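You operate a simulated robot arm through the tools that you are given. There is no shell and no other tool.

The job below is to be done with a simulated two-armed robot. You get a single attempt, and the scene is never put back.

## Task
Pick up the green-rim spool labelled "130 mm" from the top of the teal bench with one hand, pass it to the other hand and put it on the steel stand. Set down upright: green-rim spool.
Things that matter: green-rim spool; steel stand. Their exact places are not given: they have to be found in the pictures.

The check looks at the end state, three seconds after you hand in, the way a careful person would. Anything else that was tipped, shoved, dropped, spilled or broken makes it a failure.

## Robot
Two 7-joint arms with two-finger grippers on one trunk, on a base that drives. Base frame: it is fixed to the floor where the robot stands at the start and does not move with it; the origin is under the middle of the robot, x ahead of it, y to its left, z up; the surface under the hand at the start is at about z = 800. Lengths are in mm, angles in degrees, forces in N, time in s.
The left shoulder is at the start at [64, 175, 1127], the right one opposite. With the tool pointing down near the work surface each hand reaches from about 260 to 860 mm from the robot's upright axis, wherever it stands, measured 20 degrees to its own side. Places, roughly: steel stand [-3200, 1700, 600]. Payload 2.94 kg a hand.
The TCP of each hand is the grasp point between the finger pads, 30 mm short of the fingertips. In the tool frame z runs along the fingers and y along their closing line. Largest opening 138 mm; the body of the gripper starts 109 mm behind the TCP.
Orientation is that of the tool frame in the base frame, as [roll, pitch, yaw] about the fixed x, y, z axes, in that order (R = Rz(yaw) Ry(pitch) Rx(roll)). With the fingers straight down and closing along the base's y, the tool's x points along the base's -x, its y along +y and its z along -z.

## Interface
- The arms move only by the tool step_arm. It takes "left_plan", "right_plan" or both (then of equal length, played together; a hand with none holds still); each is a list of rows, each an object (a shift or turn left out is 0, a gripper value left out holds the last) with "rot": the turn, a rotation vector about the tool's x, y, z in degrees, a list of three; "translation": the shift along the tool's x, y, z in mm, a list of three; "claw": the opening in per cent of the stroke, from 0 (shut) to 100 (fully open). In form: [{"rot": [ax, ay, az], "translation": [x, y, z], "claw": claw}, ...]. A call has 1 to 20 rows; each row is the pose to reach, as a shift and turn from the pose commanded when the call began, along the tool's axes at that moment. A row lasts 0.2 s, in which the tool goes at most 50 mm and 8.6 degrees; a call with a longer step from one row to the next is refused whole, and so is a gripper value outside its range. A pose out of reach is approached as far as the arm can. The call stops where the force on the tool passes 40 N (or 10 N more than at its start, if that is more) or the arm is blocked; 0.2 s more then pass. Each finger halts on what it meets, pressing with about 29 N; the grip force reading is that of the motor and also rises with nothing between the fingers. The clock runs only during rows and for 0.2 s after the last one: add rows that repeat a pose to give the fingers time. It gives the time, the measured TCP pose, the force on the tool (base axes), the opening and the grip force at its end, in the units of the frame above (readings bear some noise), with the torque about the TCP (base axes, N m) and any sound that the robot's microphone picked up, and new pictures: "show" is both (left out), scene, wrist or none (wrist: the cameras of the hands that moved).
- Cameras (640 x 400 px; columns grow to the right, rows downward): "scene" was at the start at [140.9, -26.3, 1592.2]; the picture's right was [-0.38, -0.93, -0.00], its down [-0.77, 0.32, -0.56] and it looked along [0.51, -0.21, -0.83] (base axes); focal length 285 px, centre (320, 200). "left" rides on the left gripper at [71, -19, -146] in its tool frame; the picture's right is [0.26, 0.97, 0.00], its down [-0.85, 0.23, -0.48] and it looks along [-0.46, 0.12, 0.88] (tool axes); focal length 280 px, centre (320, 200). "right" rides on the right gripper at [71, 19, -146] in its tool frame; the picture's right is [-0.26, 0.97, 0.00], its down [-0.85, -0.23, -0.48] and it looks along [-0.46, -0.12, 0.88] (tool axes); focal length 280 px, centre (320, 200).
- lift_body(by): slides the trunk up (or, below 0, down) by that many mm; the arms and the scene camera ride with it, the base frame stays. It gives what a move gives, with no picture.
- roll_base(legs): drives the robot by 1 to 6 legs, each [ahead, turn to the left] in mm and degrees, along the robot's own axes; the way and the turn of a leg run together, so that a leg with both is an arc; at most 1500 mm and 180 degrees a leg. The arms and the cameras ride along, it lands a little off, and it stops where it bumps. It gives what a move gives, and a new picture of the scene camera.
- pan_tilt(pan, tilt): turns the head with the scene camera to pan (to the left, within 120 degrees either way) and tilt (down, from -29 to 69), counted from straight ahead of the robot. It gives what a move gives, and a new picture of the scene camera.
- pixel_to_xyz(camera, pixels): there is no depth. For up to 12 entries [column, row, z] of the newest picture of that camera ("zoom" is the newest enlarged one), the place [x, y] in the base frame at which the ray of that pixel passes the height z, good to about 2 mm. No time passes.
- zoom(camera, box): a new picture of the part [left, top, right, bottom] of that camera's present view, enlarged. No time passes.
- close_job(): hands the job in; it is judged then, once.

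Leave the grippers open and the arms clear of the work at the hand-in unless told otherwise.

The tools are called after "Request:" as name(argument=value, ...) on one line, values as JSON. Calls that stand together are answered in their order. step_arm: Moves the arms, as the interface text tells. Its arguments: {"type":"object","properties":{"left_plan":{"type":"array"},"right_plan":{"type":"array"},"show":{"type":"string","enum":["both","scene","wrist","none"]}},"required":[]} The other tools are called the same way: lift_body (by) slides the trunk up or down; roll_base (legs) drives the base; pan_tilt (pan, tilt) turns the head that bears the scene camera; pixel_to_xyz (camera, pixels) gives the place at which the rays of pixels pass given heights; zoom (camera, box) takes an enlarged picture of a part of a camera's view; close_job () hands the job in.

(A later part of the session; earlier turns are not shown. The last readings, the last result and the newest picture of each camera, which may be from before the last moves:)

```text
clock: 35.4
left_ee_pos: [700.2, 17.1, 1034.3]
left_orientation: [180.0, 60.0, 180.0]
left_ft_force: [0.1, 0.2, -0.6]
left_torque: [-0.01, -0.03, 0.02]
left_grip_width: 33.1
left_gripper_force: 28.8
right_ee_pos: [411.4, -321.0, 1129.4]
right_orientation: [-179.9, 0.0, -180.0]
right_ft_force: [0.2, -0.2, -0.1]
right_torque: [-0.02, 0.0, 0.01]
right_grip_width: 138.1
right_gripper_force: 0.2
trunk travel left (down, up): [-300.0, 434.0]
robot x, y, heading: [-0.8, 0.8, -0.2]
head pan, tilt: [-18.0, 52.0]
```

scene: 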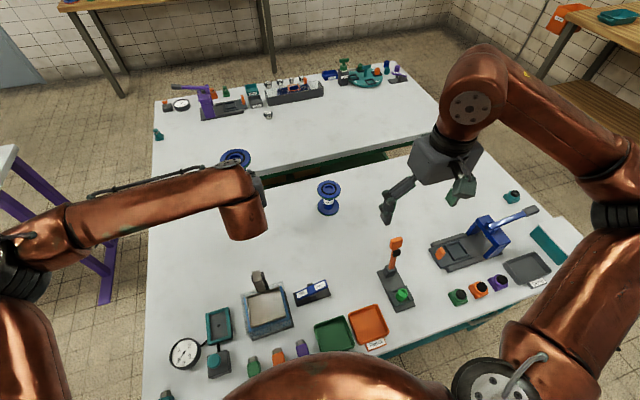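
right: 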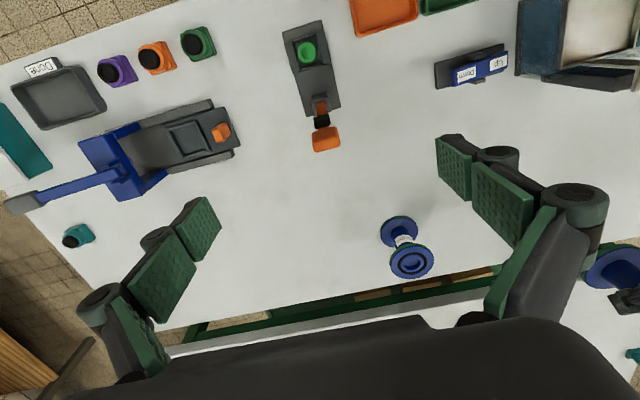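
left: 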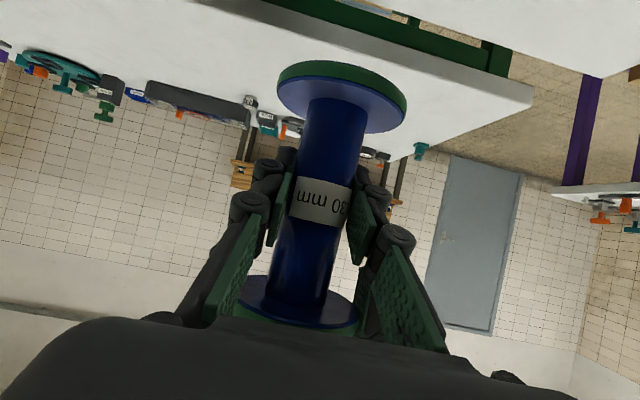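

The right hand is clear and the left holds the spool. Before driving I'll pull the left hand closer to the body, to about (560,90,1090), keeping the spool upright.

Request:
step_arm(left_plan=[{"translation": [4, 15, -30]}, {"translation": [9, 30, -60]}, {"translation": [13, 45, -90]}, {"translation": [17, 60, -120]}, {"translation": [21.5, 73, -149]}, {"translation": [21.5, 73, -149]}], show="both")

Request:
pan_tilt(pan=-110, tilt=35)

Request:
pan_tilt(pan=118, tilt=40)

```text
clock: 36.8
left_ee_pos: [561.6, 89.6, 1089.8]
left_orientation: [-179.9, 60.0, 179.9]
left_ft_force: [0.6, -0.9, -2.4]
left_torque: [0.01, -0.01, 0.0]
left_grip_width: 33.3
left_gripper_force: 29.4
right_ee_pos: [411.8, -322.1, 1130.4]
right_orientation: [180.0, -0.2, 179.9]
right_ft_force: [0.1, 0.0, -0.4]
right_torque: [0.0, 0.04, 0.02]
right_grip_width: 138.2
right_gripper_force: 0.1
trunk travel left (down, up): [-300.0, 434.0]
robot x, y, heading: [2.4, -1.7, 0.2]
head pan, tilt: [-18.0, 52.0]
```

scene: 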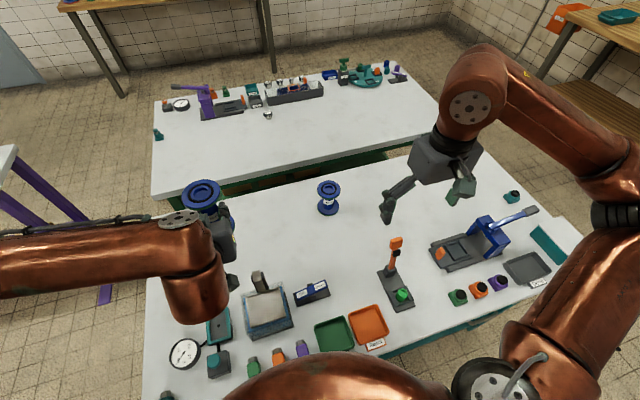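
left: 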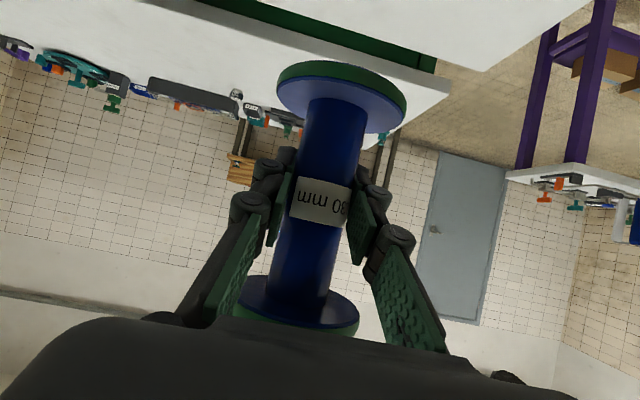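

```text
clock: 38.5
left_ee_pos: [560.0, 89.7, 1090.1]
left_orientation: [180.0, 60.0, -180.0]
left_ft_force: [0.5, 0.6, -1.3]
left_torque: [0.04, -0.02, -0.01]
left_grip_width: 33.1
left_gripper_force: 28.9
right_ee_pos: [410.6, -321.6, 1130.2]
right_orientation: [-179.9, -0.1, 179.9]
right_ft_force: [-0.7, -0.1, 0.3]
right_torque: [-0.01, 0.03, 0.02]
right_grip_width: 138.0
right_gripper_force: 0.0
trunk travel left (down, up): [-300.0, 434.0]
robot x, y, heading: [1.7, 0.5, 0.2]
head pan, tilt: [-110.0, 35.0]
```

scene: 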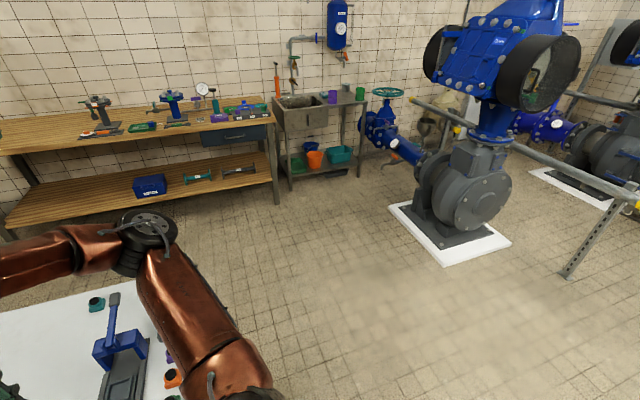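

```text
clock: 41.7
left_ee_pos: [561.0, 90.3, 1090.0]
left_orientation: [-180.0, 60.1, -179.9]
left_ft_force: [-0.6, -1.2, -1.8]
left_torque: [0.01, 0.02, 0.0]
left_grip_width: 33.1
left_gripper_force: 28.7
right_ee_pos: [411.8, -319.7, 1129.6]
right_orientation: [179.9, 0.0, 179.9]
right_ft_force: [-0.5, -0.1, 0.4]
right_torque: [0.02, -0.01, 0.01]
right_grip_width: 138.3
right_gripper_force: 0.1
trunk travel left (down, up): [-300.0, 434.0]
robot x, y, heading: [0.4, 0.1, 0.1]
head pan, tilt: [118.0, 40.0]
```

scene: 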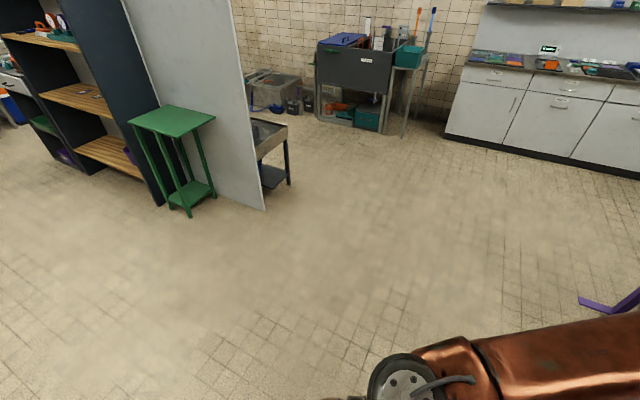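

Open floor lies behind and to the left. I'll mark some floor reference points from this view: the partition corner (265,210), the shelf corner (160,205), the wash tray leg (290,185), the tub cabinet (405,135) and the purple table foot (585,300).

Request:
pixel_to_xyz(camera="scene", pixels=[[265, 210, 0], [158, 205, 0], [290, 185, 0], [405, 137, 0], [580, 300, 0], [191, 216, 0], [80, 170, 0], [330, 118, 0], [445, 138, 0], [288, 125, 700], [300, 112, 0]])

Request:
zoom(camera="scene", box=[220, 20, 440, 160])

```text
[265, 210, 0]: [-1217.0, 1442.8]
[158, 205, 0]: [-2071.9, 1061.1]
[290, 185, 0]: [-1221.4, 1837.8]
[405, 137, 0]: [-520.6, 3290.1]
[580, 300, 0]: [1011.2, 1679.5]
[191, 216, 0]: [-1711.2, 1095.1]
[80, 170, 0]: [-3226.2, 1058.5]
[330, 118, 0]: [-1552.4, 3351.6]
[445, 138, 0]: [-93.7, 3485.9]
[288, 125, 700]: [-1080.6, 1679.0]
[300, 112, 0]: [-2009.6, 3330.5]
```

```text
2.86 times, centred on (330, 90) of scene
```

zoom: 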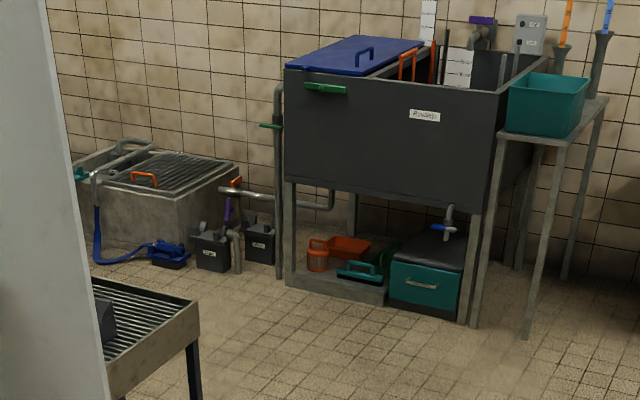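

The aisle behind the partition lies between y≈1850 and y≈3290, which is wide enough. I'll back off 400 mm from the bench, turn left 90° and drive 1200 mm.

Request:
roll_base(legs=[[-400, 0]])

Request:
roll_base(legs=[[0, 90], [1200, 0]])

Request:
pan_tilt(pan=60, tilt=30)

```text
clock: 44.2
left_ee_pos: [159.7, 91.3, 1091.0]
left_orientation: [-179.9, 60.0, -179.9]
left_ft_force: [-1.0, -0.3, -1.9]
left_torque: [-0.02, -0.03, 0.01]
left_grip_width: 33.3
left_gripper_force: 28.6
right_ee_pos: [10.6, -320.7, 1131.0]
right_orientation: [-180.0, 0.0, -179.9]
right_ft_force: [0.0, -0.2, -0.3]
right_torque: [-0.01, -0.04, -0.01]
right_grip_width: 137.7
right_gripper_force: 0.0
trunk travel left (down, up): [-300.0, 434.0]
robot x, y, heading: [-401.6, 0.6, 0.1]
head pan, tilt: [118.0, 40.0]
```

scene: 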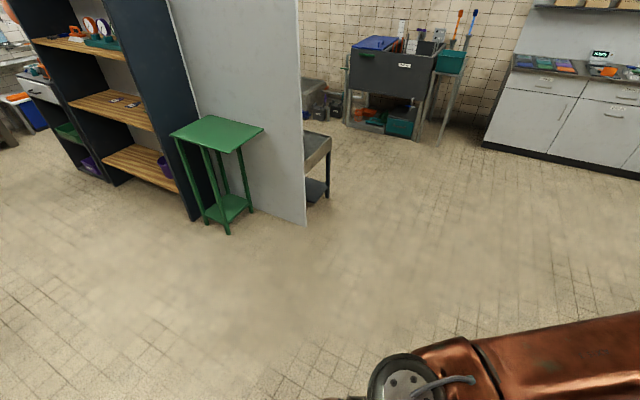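

```text
clock: 54.1
left_ee_pos: [-489.8, 1763.8, 1091.0]
left_orientation: [180.0, 60.0, -90.1]
left_ft_force: [0.2, 0.0, -1.4]
left_torque: [0.02, 0.02, 0.02]
left_grip_width: 33.3
left_gripper_force: 29.3
right_ee_pos: [-77.7, 1614.2, 1130.4]
right_orientation: [-180.0, -0.1, -90.0]
right_ft_force: [0.0, 1.3, -0.7]
right_torque: [-0.01, -0.01, 0.0]
right_grip_width: 137.8
right_gripper_force: 0.0
trunk travel left (down, up): [-300.0, 434.0]
robot x, y, heading: [-397.3, 1204.1, 90.0]
head pan, tilt: [118.0, 40.0]
```

scene: 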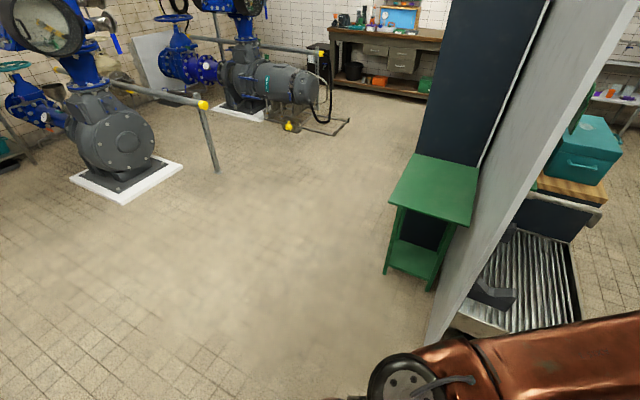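

```text
clock: 55.4
left_ee_pos: [-489.3, 1763.2, 1091.2]
left_orientation: [179.9, 60.0, -90.0]
left_ft_force: [0.2, 0.1, -2.5]
left_torque: [-0.02, -0.02, 0.02]
left_grip_width: 33.2
left_gripper_force: 29.0
right_ee_pos: [-78.5, 1614.8, 1129.3]
right_orientation: [-179.9, 0.0, -90.0]
right_ft_force: [0.6, 0.0, -0.1]
right_torque: [0.01, 0.01, 0.0]
right_grip_width: 138.1
right_gripper_force: 0.0
trunk travel left (down, up): [-300.0, 434.0]
robot x, y, heading: [-398.1, 1200.9, 90.1]
head pan, tilt: [60.0, 30.0]
```

scene: 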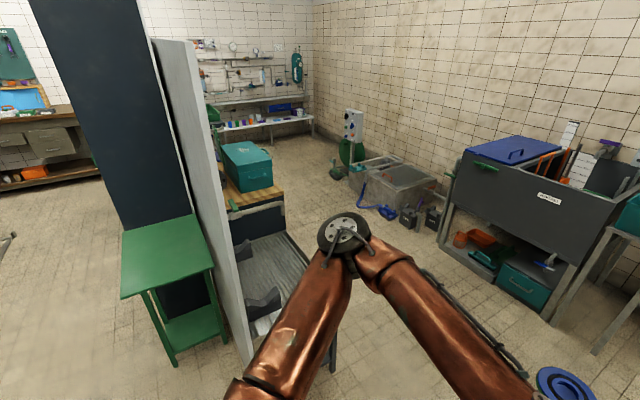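

I can see behind the partition now: the wash tray, then a wooden-topped table with a teal toolbox, and farther items beyond. I'll measure how far these stick out into the aisle, along with the tub cabinet edge, before driving on.

Request:
pixel_to_xyz(camera="scene", pixels=[[308, 260, 700], [284, 205, 800], [273, 186, 850], [270, 160, 1100], [440, 245, 0], [550, 320, 0], [445, 160, 800], [312, 137, 0], [365, 215, 0], [385, 160, 400], [345, 165, 0], [330, 400, 1000]])

Request:
zoom(camera="scene", box=[180, 90, 420, 260])

```text
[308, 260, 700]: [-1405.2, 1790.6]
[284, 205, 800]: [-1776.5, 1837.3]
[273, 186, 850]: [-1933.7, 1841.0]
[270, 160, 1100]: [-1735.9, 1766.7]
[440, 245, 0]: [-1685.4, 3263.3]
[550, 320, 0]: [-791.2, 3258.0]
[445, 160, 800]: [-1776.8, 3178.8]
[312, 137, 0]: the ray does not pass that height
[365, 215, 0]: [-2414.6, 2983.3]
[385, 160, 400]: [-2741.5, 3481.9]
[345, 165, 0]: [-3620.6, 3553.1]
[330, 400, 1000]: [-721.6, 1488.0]
```

```text
2.35 times, centred on (300, 175) of scene
```

zoom: 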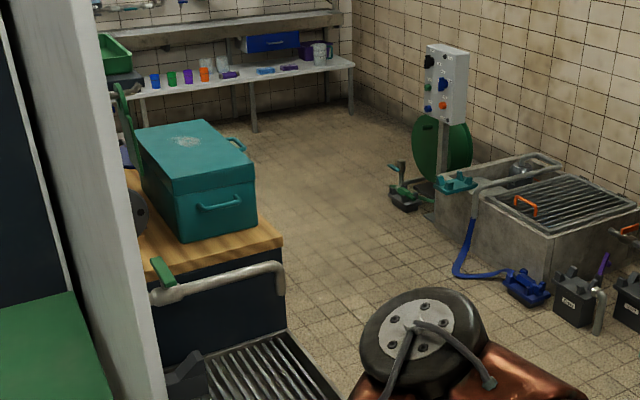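

The obstacles on the near side stop at y≈1850, and on the far side they start around y≈2980. The aisle centre is y≈2430. I'll drive ahead 1230 mm, turn left 90° and look down the aisle.

Request:
roll_base(legs=[[1230, 0]])

Request:
pan_tilt(pan=90, tilt=30)

```text
clock: 61.6
left_ee_pos: [-471.6, 2993.6, 1089.5]
left_orientation: [180.0, 60.1, -91.0]
left_ft_force: [-1.3, -0.2, -2.0]
left_torque: [-0.01, 0.04, 0.02]
left_grip_width: 33.2
left_gripper_force: 29.2
right_ee_pos: [-63.7, 2837.9, 1130.8]
right_orientation: [180.0, -0.2, -91.0]
right_ft_force: [0.8, 0.9, 0.6]
right_torque: [-0.06, 0.0, -0.01]
right_grip_width: 138.1
right_gripper_force: 0.0
trunk travel left (down, up): [-300.0, 434.0]
robot x, y, heading: [-389.2, 2427.0, 89.2]
head pan, tilt: [60.0, 30.0]
```

scene: 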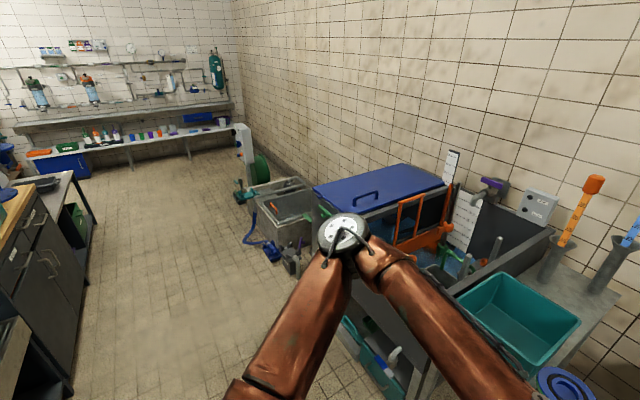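

```text
clock: 62.5
left_ee_pos: [-472.1, 2993.7, 1090.1]
left_orientation: [180.0, 60.0, -90.9]
left_ft_force: [-0.1, 0.2, -1.2]
left_torque: [-0.02, -0.01, 0.04]
left_grip_width: 33.0
left_gripper_force: 29.5
right_ee_pos: [-63.2, 2836.0, 1130.2]
right_orientation: [-180.0, 0.0, -90.9]
right_ft_force: [1.2, 0.4, 0.2]
right_torque: [0.0, 0.01, -0.01]
right_grip_width: 138.0
right_gripper_force: 0.1
trunk travel left (down, up): [-300.0, 434.0]
robot x, y, heading: [-392.4, 2429.2, 89.4]
head pan, tilt: [90.0, 30.0]
```

scene: 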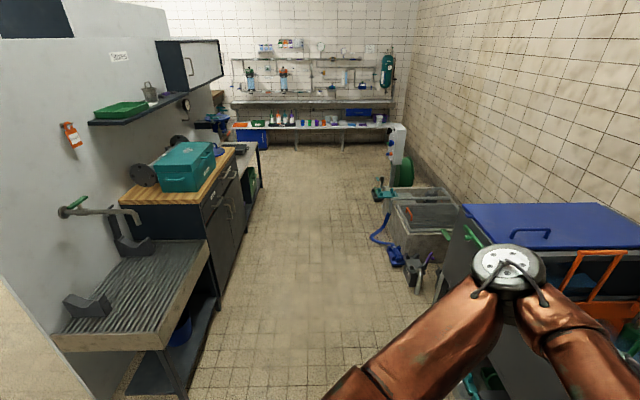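

I'm looking down the aisle toward −x. Past the toolbox cabinet there's a steel-topped piece near (245,155). I'll zoom in on it.

Request:
zoom(camera="scene", box=[170, 90, 300, 210])

Request:
pixel_to_xyz(camera="scene", pixels=[[260, 150, 600], [235, 165, 600], [242, 150, 600], [250, 200, 0], [219, 305, 0], [240, 235, 0], [262, 180, 0], [395, 265, 0], [380, 240, 0], [385, 185, 0]])

```text
3.33 times, centred on (235, 150) of scene
```

zoom: 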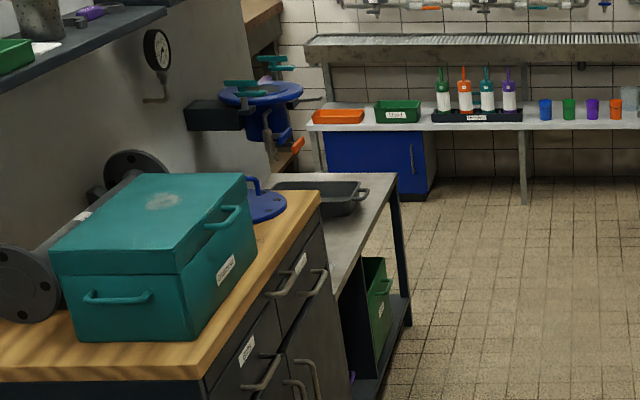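

```text
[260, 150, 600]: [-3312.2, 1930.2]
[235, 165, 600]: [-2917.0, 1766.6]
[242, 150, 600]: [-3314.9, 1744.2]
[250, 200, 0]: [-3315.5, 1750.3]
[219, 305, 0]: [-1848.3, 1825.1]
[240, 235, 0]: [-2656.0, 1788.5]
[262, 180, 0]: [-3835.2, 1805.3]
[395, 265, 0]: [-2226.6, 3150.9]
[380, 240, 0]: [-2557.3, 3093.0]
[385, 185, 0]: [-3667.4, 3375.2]
```

A steel-topped table with a dark tray on it stands beyond the toolbox cabinet, spanning roughly x −2700 to −3650 at a height near 600. That fits the stand's rough position. I'll turn left to face down the aisle and drive 1300 mm to get a closer look.

Request:
pan_tilt(pan=0, tilt=35)

Request:
roll_base(legs=[[0, 90.6], [1300, 0]])

Request:
pan_tilt(pan=35, tilt=35)

```text
clock: 64.2
left_ee_pos: [-472.5, 2992.4, 1091.9]
left_orientation: [180.0, 60.0, -90.9]
left_ft_force: [0.1, 0.0, -1.8]
left_torque: [-0.01, 0.02, 0.0]
left_grip_width: 33.0
left_gripper_force: 29.3
right_ee_pos: [-62.8, 2836.6, 1130.9]
right_orientation: [-180.0, 0.0, -90.9]
right_ft_force: [0.1, -0.1, -0.5]
right_torque: [-0.01, 0.03, 0.02]
right_grip_width: 138.2
right_gripper_force: 0.1
trunk travel left (down, up): [-300.0, 434.0]
robot x, y, heading: [-391.8, 2426.8, 89.4]
head pan, tilt: [0.0, 35.0]
```

scene: 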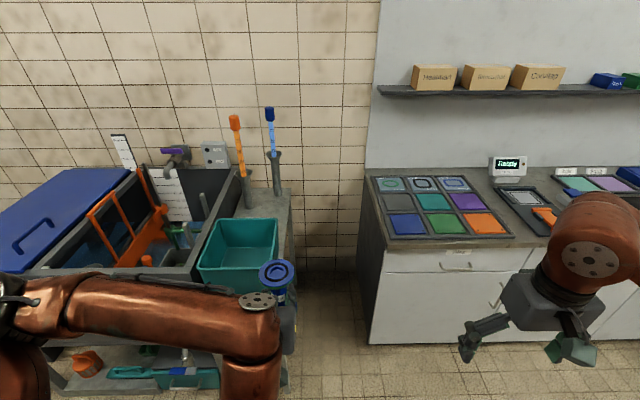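

```text
clock: 74.6
left_ee_pos: [-2247.3, 2332.5, 1089.8]
left_orientation: [-180.0, 60.0, 0.1]
left_ft_force: [0.4, 0.2, -1.3]
left_torque: [0.0, 0.0, 0.01]
left_grip_width: 33.1
left_gripper_force: 28.9
right_ee_pos: [-2097.2, 2744.8, 1130.6]
right_orientation: [-180.0, -0.1, 0.0]
right_ft_force: [-0.2, 0.6, 0.1]
right_torque: [-0.01, 0.03, -0.02]
right_grip_width: 138.0
right_gripper_force: 0.0
trunk travel left (down, up): [-300.0, 434.0]
robot x, y, heading: [-1684.8, 2425.7, -179.9]
head pan, tilt: [0.0, 35.0]
```

scene: 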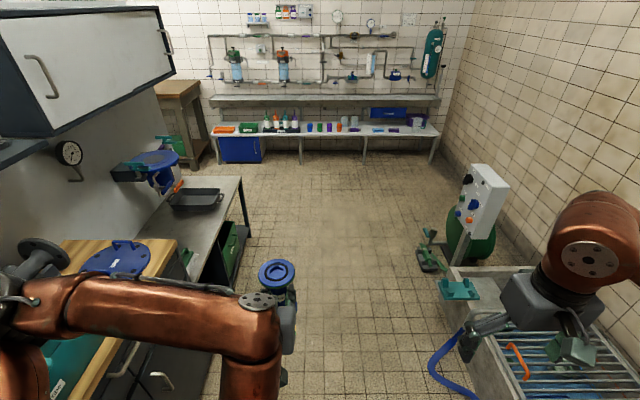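

```text
clock: 75.6
left_ee_pos: [-2246.8, 2332.8, 1090.0]
left_orientation: [179.9, 60.0, 0.1]
left_ft_force: [-0.3, -0.6, -1.8]
left_torque: [0.02, 0.01, 0.04]
left_grip_width: 33.2
left_gripper_force: 29.0
right_ee_pos: [-2097.5, 2744.0, 1130.7]
right_orientation: [-180.0, 0.1, 0.0]
right_ft_force: [-0.2, -0.4, -0.2]
right_torque: [0.0, 0.0, 0.01]
right_grip_width: 138.2
right_gripper_force: 0.1
trunk travel left (down, up): [-300.0, 434.0]
robot x, y, heading: [-1686.9, 2425.1, -180.0]
head pan, tilt: [35.0, 35.0]
```

scene: 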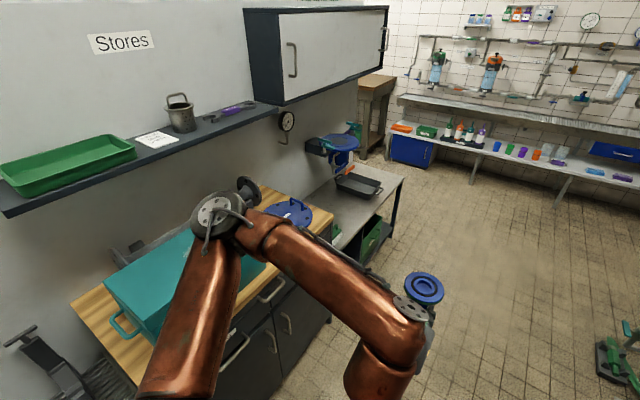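

The steel-topped stand is at (370,195), with a dark tray on it. A wall cabinet hangs above and to its near side. I'll zoom in for details.

Request:
zoom(camera="scene", box=[260, 100, 440, 280])

Request:
pixel_to_xyz(camera="scene", pixels=[[404, 178, 600], [404, 178, 700], [404, 178, 850], [330, 245, 600], [392, 235, 0], [330, 318, 0], [340, 262, 600], [392, 238, 0], [360, 262, 0]])

```text
2.22 times, centred on (350, 190) of scene
```

zoom: 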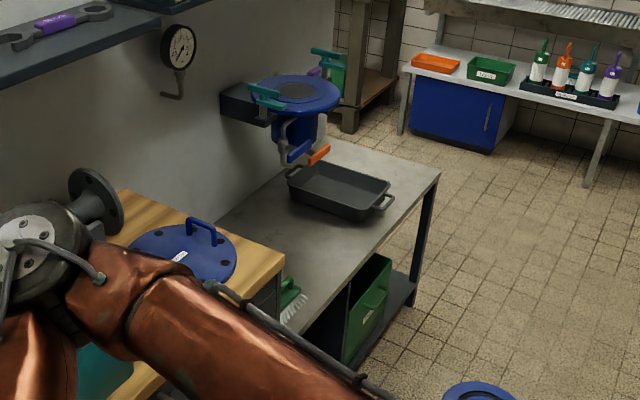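

```text
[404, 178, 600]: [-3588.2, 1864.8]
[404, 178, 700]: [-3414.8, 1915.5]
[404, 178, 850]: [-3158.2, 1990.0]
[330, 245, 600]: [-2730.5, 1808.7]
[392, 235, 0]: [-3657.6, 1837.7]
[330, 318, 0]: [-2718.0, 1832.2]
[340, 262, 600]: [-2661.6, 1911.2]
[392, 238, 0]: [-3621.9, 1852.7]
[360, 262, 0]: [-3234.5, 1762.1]
```

This matches the stated stand: a steel top at z≈600 spanning x≈−2730 to −3590 with its front edge near y≈1860. On it are a dark tray, a brush near the cabinet end, and a wall-mounted blue funnel above the back. I'll measure the free area and the tray.

Request:
pixel_to_xyz(camera="zoom", pixels=[[440, 172, 600], [290, 182, 600], [287, 200, 600], [375, 220, 600], [395, 205, 600], [350, 225, 600], [300, 250, 600], [320, 265, 600], [345, 275, 600], [290, 330, 600], [330, 140, 600], [215, 220, 600]])

```text
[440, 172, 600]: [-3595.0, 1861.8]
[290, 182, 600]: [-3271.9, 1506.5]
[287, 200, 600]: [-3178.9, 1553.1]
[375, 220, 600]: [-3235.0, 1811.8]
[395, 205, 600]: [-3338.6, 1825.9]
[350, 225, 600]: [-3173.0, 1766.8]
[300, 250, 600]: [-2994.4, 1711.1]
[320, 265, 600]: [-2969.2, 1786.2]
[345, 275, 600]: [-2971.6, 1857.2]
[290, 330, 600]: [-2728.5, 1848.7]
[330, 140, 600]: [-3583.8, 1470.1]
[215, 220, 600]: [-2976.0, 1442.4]
```

The tray covers x≈−3180 to −3350, so the stand is free around (−2990,1720). Before I drive alongside it, I'll check the other side of the aisle for the basin and the green valve item.

Request:
pan_tilt(pan=-15, tilt=40)

Request:
pixel_to_xyz(camera="scene", pixels=[[300, 260, 0], [340, 240, 0], [330, 330, 0], [360, 300, 400], [320, 270, 0], [345, 280, 0], [345, 200, 800]])

```text
clock: 76.8
left_ee_pos: [-2248.0, 2333.7, 1091.3]
left_orientation: [180.0, 60.1, 0.0]
left_ft_force: [-0.9, -0.7, -1.0]
left_torque: [0.03, 0.03, 0.03]
left_grip_width: 32.9
left_gripper_force: 29.2
right_ee_pos: [-2098.2, 2743.4, 1131.3]
right_orientation: [180.0, 0.0, 0.0]
right_ft_force: [-0.4, -0.6, 0.5]
right_torque: [-0.04, -0.01, -0.02]
right_grip_width: 137.8
right_gripper_force: 0.1
trunk travel left (down, up): [-300.0, 434.0]
robot x, y, heading: [-1687.5, 2428.0, -180.1]
head pan, tilt: [-15.0, 40.0]
```

scene: 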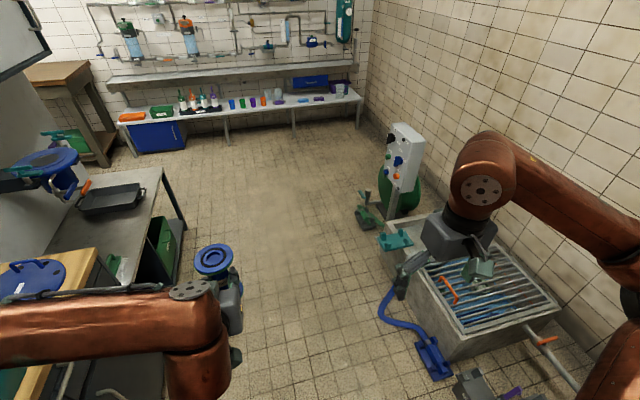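

```text
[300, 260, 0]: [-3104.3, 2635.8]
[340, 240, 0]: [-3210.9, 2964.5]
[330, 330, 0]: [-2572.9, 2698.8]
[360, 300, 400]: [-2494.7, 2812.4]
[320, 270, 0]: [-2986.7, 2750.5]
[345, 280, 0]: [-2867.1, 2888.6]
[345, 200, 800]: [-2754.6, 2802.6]
```

Request:
pixel_to_xyz(camera="scene", pixels=[[365, 228, 0], [355, 215, 0], [390, 215, 0], [380, 310, 0], [435, 380, 0], [395, 265, 0], [380, 240, 300], [425, 378, 0]])

```text
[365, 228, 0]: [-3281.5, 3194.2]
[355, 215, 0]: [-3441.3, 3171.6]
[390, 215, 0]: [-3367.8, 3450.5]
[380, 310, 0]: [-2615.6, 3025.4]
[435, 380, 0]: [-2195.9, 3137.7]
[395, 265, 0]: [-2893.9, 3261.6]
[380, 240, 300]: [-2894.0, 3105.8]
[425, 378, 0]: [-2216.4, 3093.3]
```

The aisle near x≈−3080 is clear from y≈1860 to y≈3100. I'll veer 2° right so the left elbow stays off the cabinet, drive 1395 mm, then turn left to face the stand.

Request:
roll_base(legs=[[0, -2], [1395, 0]])

Request:
pan_tilt(pan=75, tilt=45)

```text
clock: 84.1
left_ee_pos: [-3646.9, 2404.3, 1089.3]
left_orientation: [-180.0, 59.8, -2.3]
left_ft_force: [0.4, 0.2, -1.6]
left_torque: [0.02, -0.04, 0.01]
left_grip_width: 32.8
left_gripper_force: 28.9
right_ee_pos: [-3481.6, 2809.6, 1129.7]
right_orientation: [-180.0, 0.0, -2.2]
right_ft_force: [-0.5, 0.6, 0.2]
right_torque: [-0.01, 0.02, -0.01]
right_grip_width: 138.3
right_gripper_force: 0.0
trunk travel left (down, up): [-300.0, 434.0]
robot x, y, heading: [-3079.8, 2475.2, 177.8]
head pan, tilt: [-15.0, 40.0]
```

scene: 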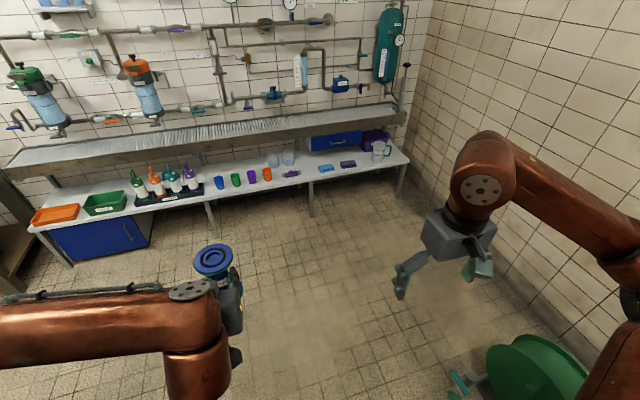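

```text
clock: 85.8
left_ee_pos: [-3646.1, 2404.6, 1089.7]
left_orientation: [179.9, 60.0, -2.2]
left_ft_force: [0.0, -0.3, -2.4]
left_torque: [0.01, 0.0, -0.03]
left_grip_width: 33.2
left_gripper_force: 28.8
right_ee_pos: [-3481.7, 2809.2, 1129.4]
right_orientation: [180.0, 0.0, -2.3]
right_ft_force: [-0.5, 0.3, 0.2]
right_torque: [-0.03, 0.01, 0.0]
right_grip_width: 138.0
right_gripper_force: 0.0
trunk travel left (down, up): [-300.0, 434.0]
robot x, y, heading: [-3081.7, 2476.0, 178.0]
head pan, tilt: [75.0, 45.0]
```

scene: 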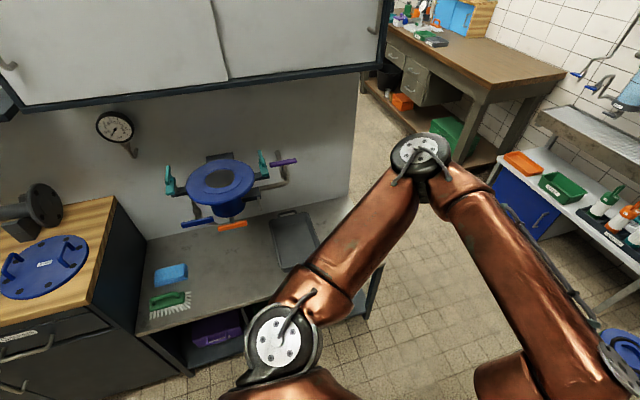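

The stand is in full view now. There's a blue sponge at (170,273) and a green brush at (170,300) on its left, a tray at (295,240) on its right, and the wall funnel over the back at (220,190). The middle front near (225,285) is free. I'll measure these.

Request:
pixel_to_xyz(camera="scene", pixels=[[188, 273, 600], [190, 302, 600], [270, 220, 600], [281, 268, 600], [225, 280, 600], [230, 290, 600], [150, 330, 600], [235, 302, 600], [230, 225, 750], [220, 205, 800], [150, 240, 600], [345, 200, 600]])

Request:
zoom(camera="scene", box=[130, 130, 350, 350])

```text
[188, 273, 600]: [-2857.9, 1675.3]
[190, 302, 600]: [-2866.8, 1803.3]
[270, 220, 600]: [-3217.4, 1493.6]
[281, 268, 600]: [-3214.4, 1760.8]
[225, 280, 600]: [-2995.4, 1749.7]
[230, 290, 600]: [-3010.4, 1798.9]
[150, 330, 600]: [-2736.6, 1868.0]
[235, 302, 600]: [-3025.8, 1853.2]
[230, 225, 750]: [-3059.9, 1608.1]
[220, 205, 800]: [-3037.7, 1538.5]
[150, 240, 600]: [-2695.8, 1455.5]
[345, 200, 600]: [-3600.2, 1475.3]
```

```text
1.82 times, centred on (240, 240) of scene
```

zoom: 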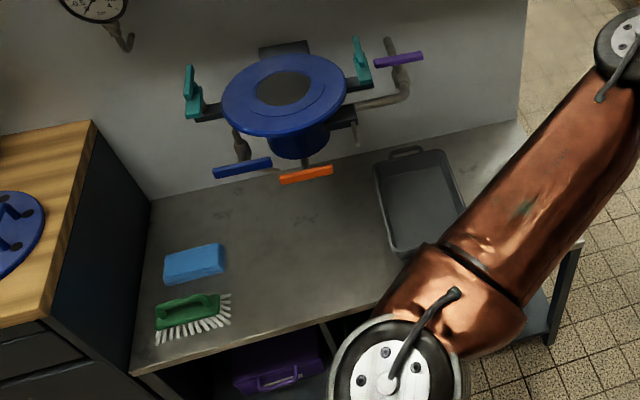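

Free surface runs from x≈−2870 (brush) to −3210 (tray) and y≈1560 to 1855. I'll aim for about (−3040,1745). Turning left 92° in place will make the robot face the stand squarely, and the hands at z≈1090 will pass well above it.

Request:
pan_tilt(pan=0, tilt=50)

Request:
roll_base(legs=[[0, 92.1]])

```text
clock: 87.2
left_ee_pos: [-3645.5, 2404.9, 1090.2]
left_orientation: [-180.0, 60.0, -2.2]
left_ft_force: [0.2, 0.1, -1.9]
left_torque: [-0.04, -0.01, 0.02]
left_grip_width: 33.4
left_gripper_force: 29.1
right_ee_pos: [-3481.5, 2809.3, 1129.8]
right_orientation: [180.0, 0.0, -2.2]
right_ft_force: [0.4, 0.5, -1.3]
right_torque: [-0.02, 0.0, 0.02]
right_grip_width: 137.9
right_gripper_force: 0.0
trunk travel left (down, up): [-300.0, 434.0]
robot x, y, heading: [-3083.4, 2473.9, 178.0]
head pan, tilt: [0.0, 50.0]
```

scene: 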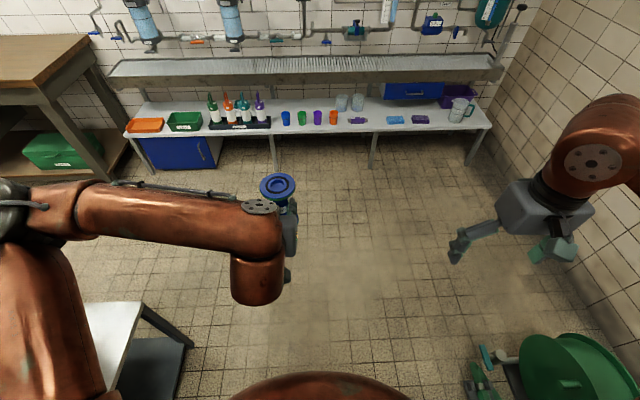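

```text
clock: 91.5
left_ee_pos: [-2989.0, 1913.6, 1089.7]
left_orientation: [180.0, 60.0, 90.2]
left_ft_force: [0.1, -0.7, -1.8]
left_torque: [0.01, 0.02, 0.04]
left_grip_width: 33.3
left_gripper_force: 28.8
right_ee_pos: [-3401.5, 2060.8, 1130.4]
right_orientation: [-180.0, 0.0, 90.3]
right_ft_force: [0.3, -1.5, 0.2]
right_torque: [-0.03, 0.02, -0.01]
right_grip_width: 138.2
right_gripper_force: 0.0
trunk travel left (down, up): [-300.0, 434.0]
robot x, y, heading: [-3079.8, 2475.3, -89.5]
head pan, tilt: [0.0, 50.0]
```

scene: 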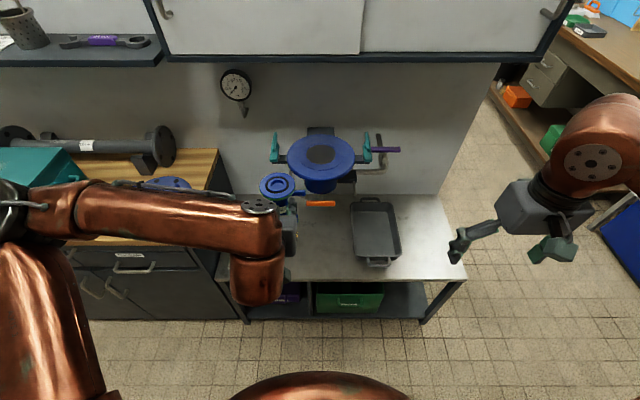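

The robot now faces the stand. The spool is at (−2989,1914), just in front of the stand edge at y≈1860. I'll lower the trunk 290 mm, which puts the left hand at z≈800 and the spool bottom at ≈740, still above the 600 top and in front of it.

Request:
lift_body(by=-150)

Request:
lift_body(by=-140)

Request:
pan_tilt(pan=5, tilt=45)

```text
clock: 93.3
left_ee_pos: [-2989.0, 1914.1, 941.6]
left_orientation: [-180.0, 60.0, 90.2]
left_ft_force: [-0.6, 0.2, -1.9]
left_torque: [0.01, 0.02, -0.01]
left_grip_width: 33.3
left_gripper_force: 28.3
right_ee_pos: [-3400.7, 2061.5, 980.9]
right_orientation: [-180.0, 0.0, 90.3]
right_ft_force: [-0.2, 0.3, -0.3]
right_torque: [-0.03, 0.05, -0.02]
right_grip_width: 138.0
right_gripper_force: 0.1
trunk travel left (down, up): [-150.0, 584.0]
robot x, y, heading: [-3080.6, 2476.8, -89.8]
head pan, tilt: [0.0, 50.0]
```

```text
clock: 95.0
left_ee_pos: [-2987.0, 1878.3, 754.2]
left_orientation: [179.9, 53.5, 90.4]
left_ft_force: [-0.7, 0.0, -2.4]
left_torque: [0.01, 0.07, -0.01]
left_grip_width: 33.3
left_gripper_force: 28.7
right_ee_pos: [-3401.8, 2052.3, 838.0]
right_orientation: [179.9, -0.4, 90.3]
right_ft_force: [-1.2, 1.1, 0.2]
right_torque: [-0.1, 0.01, 0.02]
right_grip_width: 138.0
right_gripper_force: 0.1
trunk travel left (down, up): [-10.0, 724.0]
robot x, y, heading: [-3080.5, 2471.3, -89.7]
head pan, tilt: [0.0, 50.0]
```

```text
clock: 95.6
left_ee_pos: [-2987.6, 1883.8, 757.0]
left_orientation: [179.9, 54.0, 90.5]
left_ft_force: [-0.7, 0.0, -2.2]
left_torque: [0.03, 0.0, 0.03]
left_grip_width: 33.0
left_gripper_force: 29.4
right_ee_pos: [-3400.7, 2059.5, 840.8]
right_orientation: [179.7, 0.5, 90.3]
right_ft_force: [-0.2, 0.4, -0.3]
right_torque: [0.02, 0.02, 0.01]
right_grip_width: 137.8
right_gripper_force: 0.1
trunk travel left (down, up): [-10.0, 724.0]
robot x, y, heading: [-3083.8, 2474.9, -89.6]
head pan, tilt: [5.0, 45.0]
```

scene: 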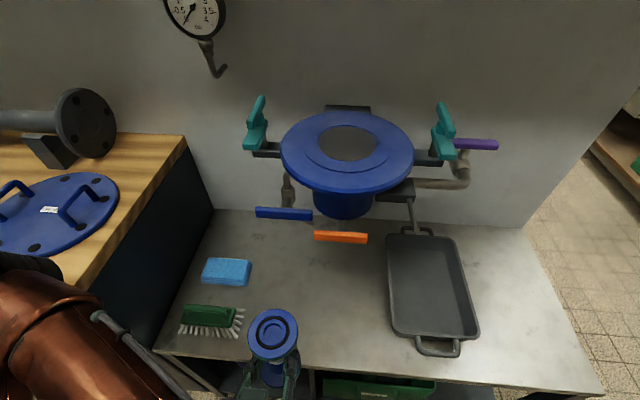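

After the second lowering the left hand reads z=757 and pitch 54°, where I expected 800 and 60°. Something seems to be pushing the left arm. I'll look left toward its elbow before doing anything else.

Request:
pan_tilt(pan=60, tilt=50)

```text
clock: 96.9
left_ee_pos: [-2988.4, 1883.4, 754.9]
left_orientation: [179.8, 53.6, 90.4]
left_ft_force: [0.1, -0.2, -1.2]
left_torque: [0.0, -0.02, -0.01]
left_grip_width: 33.4
left_gripper_force: 29.0
right_ee_pos: [-3401.2, 2059.5, 839.6]
right_orientation: [-180.0, -0.3, 90.4]
right_ft_force: [0.1, 0.7, 0.0]
right_torque: [0.0, -0.01, 0.0]
right_grip_width: 138.1
right_gripper_force: 0.2
trunk travel left (down, up): [-10.0, 724.0]
robot x, y, heading: [-3083.6, 2471.9, -89.7]
head pan, tilt: [60.0, 50.0]
```

scene: 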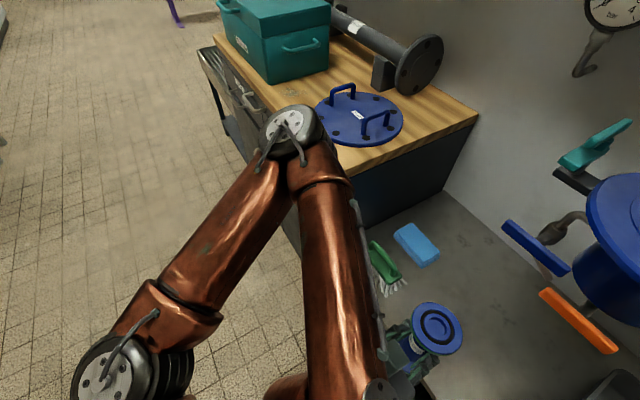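

The left elbow, at (290,130), has come down against the front edge of the wood-topped cabinet. Nothing on the cabinet looks moved. I'll raise the trunk 140 mm to free it and check that the hand pose recovers.

Request:
lift_body(by=140)

Request:
pan_tilt(pan=60, tilt=55)

```text
clock: 98.5
left_ee_pos: [-2989.6, 1884.2, 894.3]
left_orientation: [179.9, 53.7, 90.4]
left_ft_force: [0.1, -0.3, -1.4]
left_torque: [0.02, -0.01, 0.01]
left_grip_width: 33.2
left_gripper_force: 29.7
right_ee_pos: [-3401.7, 2059.5, 979.5]
right_orientation: [180.0, -0.1, 90.3]
right_ft_force: [-0.4, -0.1, -0.4]
right_torque: [0.03, -0.01, -0.02]
right_grip_width: 137.8
right_gripper_force: 0.1
trunk travel left (down, up): [-150.0, 584.0]
robot x, y, heading: [-3084.7, 2471.8, -89.5]
head pan, tilt: [60.0, 50.0]
```

```text
clock: 99.2
left_ee_pos: [-2988.2, 1886.1, 895.6]
left_orientation: [180.0, 53.9, 90.3]
left_ft_force: [-1.4, 0.0, -1.9]
left_torque: [0.0, -0.01, -0.01]
left_grip_width: 33.2
left_gripper_force: 28.8
right_ee_pos: [-3401.5, 2059.9, 980.2]
right_orientation: [180.0, 0.0, 90.3]
right_ft_force: [0.9, -0.1, 0.0]
right_torque: [0.01, 0.0, -0.01]
right_grip_width: 137.8
right_gripper_force: 0.1
trunk travel left (down, up): [-150.0, 584.0]
robot x, y, heading: [-3083.1, 2475.3, -89.5]
head pan, tilt: [60.0, 55.0]
```

scene: 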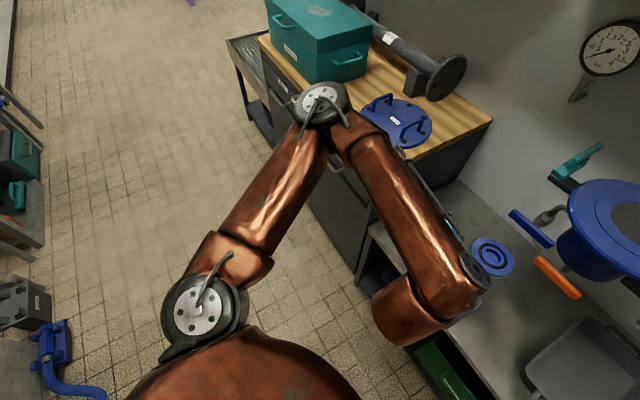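

The arm is free now, though the contact left the left pitch at about 54° instead of 60°. I'll correct that. First I'll estimate where the elbow is, at pixel (320,105), and where the cabinet corner is, so I can choose a better standing place.

Request:
pixel_to_xyz(camera="scene", pixels=[[320, 105, 900], [320, 105, 1000], [320, 105, 1050], [493, 122, 850], [420, 165, 850], [358, 262, 600], [265, 38, 850], [200, 310, 977], [478, 268, 977], [50, 340, 0], [75, 398, 0]])

```text
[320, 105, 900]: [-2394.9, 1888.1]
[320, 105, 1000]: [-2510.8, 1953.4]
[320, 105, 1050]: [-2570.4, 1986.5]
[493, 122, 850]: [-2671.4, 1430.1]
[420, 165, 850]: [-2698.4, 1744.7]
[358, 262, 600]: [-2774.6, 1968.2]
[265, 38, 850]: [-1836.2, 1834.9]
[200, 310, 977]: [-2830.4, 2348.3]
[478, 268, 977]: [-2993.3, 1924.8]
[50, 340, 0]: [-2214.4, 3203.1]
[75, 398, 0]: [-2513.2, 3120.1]
```

The elbow is at about (−2540,1970), right next to the cabinet front (cabinet x>−2700, y<1850). I need to stand about 250 mm further toward −x. The safest way is to turn left 60° so the elbow swings into the open aisle, back up 290 mm, then turn right 60°.

Request:
roll_base(legs=[[0, 60], [-290, 0], [0, -60.4]])

Request:
pan_tilt(pan=45, tilt=50)

```text
clock: 106.5
left_ee_pos: [-3245.2, 2026.1, 896.8]
left_orientation: [179.9, 53.8, 89.8]
left_ft_force: [-0.9, 0.5, -1.7]
left_torque: [0.0, -0.01, 0.03]
left_grip_width: 33.3
left_gripper_force: 29.1
right_ee_pos: [-3655.6, 2205.0, 979.6]
right_orientation: [179.9, 0.0, 89.7]
right_ft_force: [0.4, -0.6, -0.3]
right_torque: [0.02, -0.06, -0.02]
right_grip_width: 138.1
right_gripper_force: 0.1
trunk travel left (down, up): [-150.0, 584.0]
robot x, y, heading: [-3332.0, 2617.1, -90.1]
head pan, tilt: [60.0, 55.0]
```

scene: 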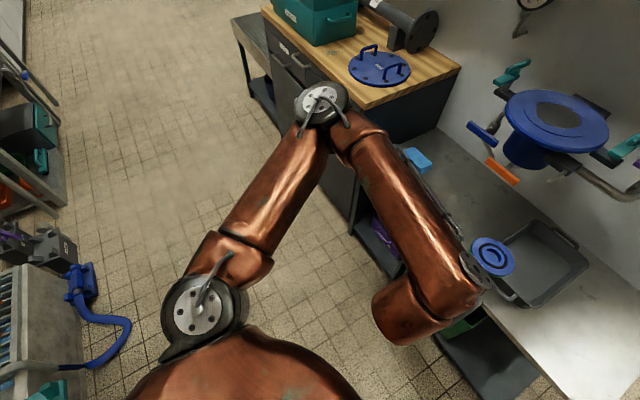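

```text
clock: 107.3
left_ee_pos: [-3245.9, 2026.9, 896.0]
left_orientation: [180.0, 53.9, 89.8]
left_ft_force: [-1.3, 0.7, -1.8]
left_torque: [0.03, 0.01, -0.01]
left_grip_width: 33.2
left_gripper_force: 28.8
right_ee_pos: [-3656.1, 2205.9, 979.5]
right_orientation: [179.9, 0.0, 89.8]
right_ft_force: [-0.8, 0.3, 0.1]
right_torque: [0.01, 0.02, 0.0]
right_grip_width: 138.1
right_gripper_force: 0.1
trunk travel left (down, up): [-150.0, 584.0]
robot x, y, heading: [-3330.7, 2616.2, -89.9]
head pan, tilt: [45.0, 50.0]
```

scene: 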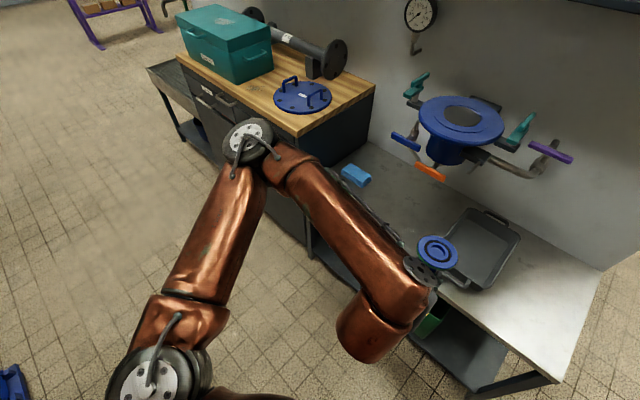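

The robot is now at (−3331,2616), and the left elbow sits well in front of the cabinet face. I'll lower the trunk 140 mm here, while the hand is still in front of the stand edge.

Request:
lift_body(by=-140)

```text
clock: 109.0
left_ee_pos: [-3244.9, 2020.1, 754.1]
left_orientation: [179.8, 53.5, 89.8]
left_ft_force: [-0.4, -0.6, -1.1]
left_torque: [0.01, 0.03, -0.03]
left_grip_width: 33.0
left_gripper_force: 29.1
right_ee_pos: [-3655.3, 2200.3, 840.5]
right_orientation: [-180.0, -0.3, 89.7]
right_ft_force: [0.3, 0.4, 0.8]
right_torque: [-0.07, 0.04, -0.02]
right_grip_width: 138.5
right_gripper_force: 0.0
trunk travel left (down, up): [-10.0, 724.0]
robot x, y, heading: [-3332.9, 2619.3, -90.3]
head pan, tilt: [45.0, 50.0]
```

The readings are normal this time. Now I'll move the left hand 205 mm sideways toward +x, to x≈−3040, which also draws the elbow back. In the same move I'll restore the pitch by −6.3° about tool y so the spool is upright again.

Request:
step_arm(left_plan=[{"translation": [0, 35, 0], "rot": [0, -1, 0]}, {"translation": [0, 70, 0], "rot": [0, -2, 0]}, {"translation": [0, 105, 0], "rot": [0, -3, 0]}, {"translation": [0, 140, 0], "rot": [0, -4.2, 0]}, {"translation": [0, 175, 0], "rot": [0, -5.3, 0]}, {"translation": [0, 205, 0], "rot": [0, -6.3, 0]}, {"translation": [0, 205, 0], "rot": [0, -6.3, 0]}], show="both")

```text
clock: 110.5
left_ee_pos: [-3068.0, 1994.6, 801.6]
left_orientation: [-172.8, 56.5, 98.1]
left_ft_force: [-0.1, -0.2, -1.3]
left_torque: [0.03, -0.01, 0.0]
left_grip_width: 33.4
left_gripper_force: 28.7
left hand out of reach, approached as far as the arm can: row 1, 2, 3, 4, 5, 6, 7
right_ee_pos: [-3653.9, 2201.5, 838.8]
right_orientation: [179.9, -0.3, 89.6]
right_ft_force: [-0.7, 0.0, 0.8]
right_torque: [0.02, 0.0, -0.02]
right_grip_width: 137.9
right_gripper_force: 0.0
trunk travel left (down, up): [-10.0, 724.0]
robot x, y, heading: [-3337.8, 2617.5, -90.3]
head pan, tilt: [45.0, 50.0]
```

scene: 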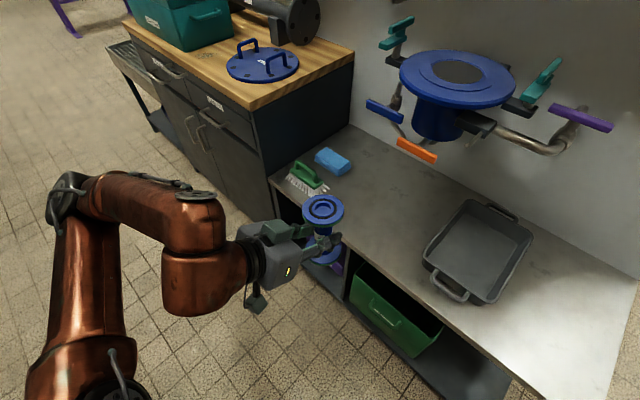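
left: 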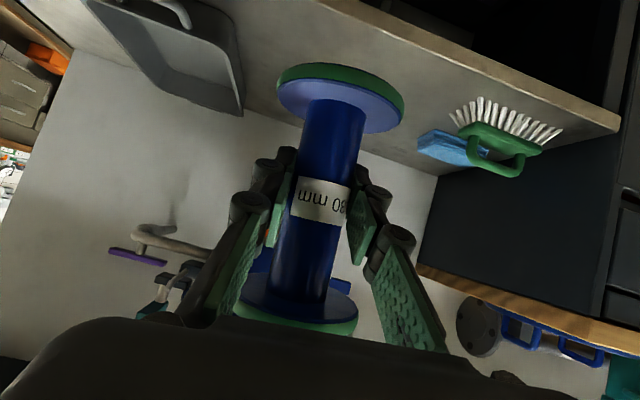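

All the rows were flagged out of reach. That explains the partly twisted pose, [-172.8, 56.5, 98.1] at (−3068,1995,802): at this short distance the arm is folded too far. The spool is still firmly held at 33.4 mm. I'll extend the hand forward toward (−3040,1835,772) and level the orientation, which unfolds the arm.

Request:
step_arm(left_plan=[{"translation": [-13, 5, 30], "rot": [0, -0.6, 0.9]}, {"translation": [-26, 10, 60], "rot": [-0.1, -1.3, 1.8]}, {"translation": [-39, 14.5, 90], "rot": [-0.2, -1.9, 2.7]}, {"translation": [-52, 19, 120], "rot": [-0.2, -2.6, 3.6]}, {"translation": [-64.6, 24.2, 150], "rot": [-0.3, -3.2, 4.5]}, {"translation": [-64.6, 24.2, 150], "rot": [-0.3, -3.2, 4.5]}], show="both")

```text
clock: 112.0
left_ee_pos: [-3039.6, 1835.3, 775.8]
left_orientation: [180.0, 60.1, 90.1]
left_ft_force: [-0.4, 0.9, -2.3]
left_torque: [0.04, -0.02, -0.02]
left_grip_width: 33.5
left_gripper_force: 29.0
right_ee_pos: [-3654.8, 2203.7, 839.9]
right_orientation: [179.9, -0.2, 89.7]
right_ft_force: [0.5, 0.4, -0.6]
right_torque: [-0.02, 0.0, -0.02]
right_grip_width: 138.1
right_gripper_force: 0.1
trunk travel left (down, up): [-10.0, 724.0]
robot x, y, heading: [-3330.6, 2616.9, -90.5]
head pan, tilt: [45.0, 50.0]
```

scene: 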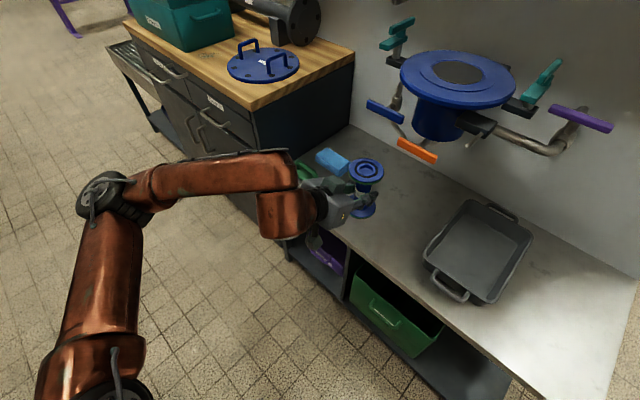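
left: 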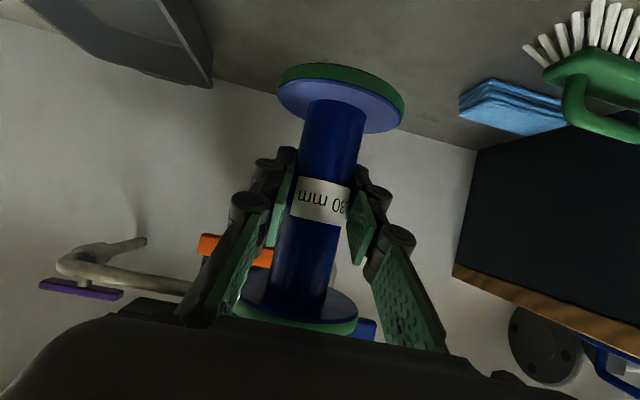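

The hand is exactly where I wanted it: (−3040,1835,776), pitch 60, level, and the spool looks upright and unchanged in the grip. Before going further in, I'll check the height and position of the funnel's orange handle at (418,150) and the free area on the stand.

Request:
pixel_to_xyz(camera="scene", pixels=[[418, 150, 650], [418, 150, 700], [418, 150, 750], [418, 150, 800], [385, 112, 800], [425, 262, 600], [470, 205, 600], [330, 250, 600], [300, 222, 600], [348, 165, 620], [440, 290, 650]])

Request:
zoom(camera="scene", box=[270, 90, 470, 270])

```text
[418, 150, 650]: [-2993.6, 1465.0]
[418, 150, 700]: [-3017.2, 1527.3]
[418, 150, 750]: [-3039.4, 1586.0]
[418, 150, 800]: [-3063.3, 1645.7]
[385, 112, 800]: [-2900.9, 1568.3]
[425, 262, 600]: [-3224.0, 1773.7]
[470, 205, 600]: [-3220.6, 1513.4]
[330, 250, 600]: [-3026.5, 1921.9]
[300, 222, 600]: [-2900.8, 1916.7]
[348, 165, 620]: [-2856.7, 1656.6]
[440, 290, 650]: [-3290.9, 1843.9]
```

```text
2.22 times, centred on (370, 180) of scene
```

zoom: 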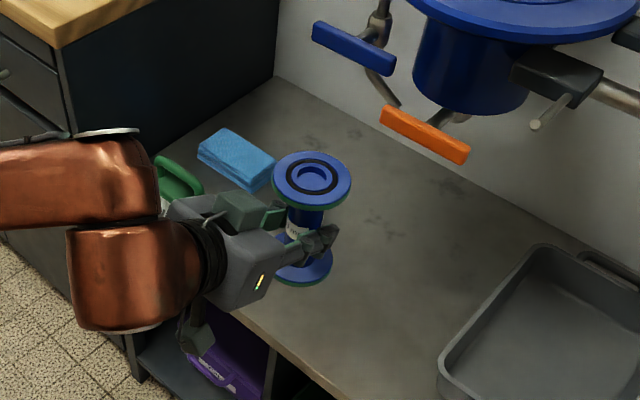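

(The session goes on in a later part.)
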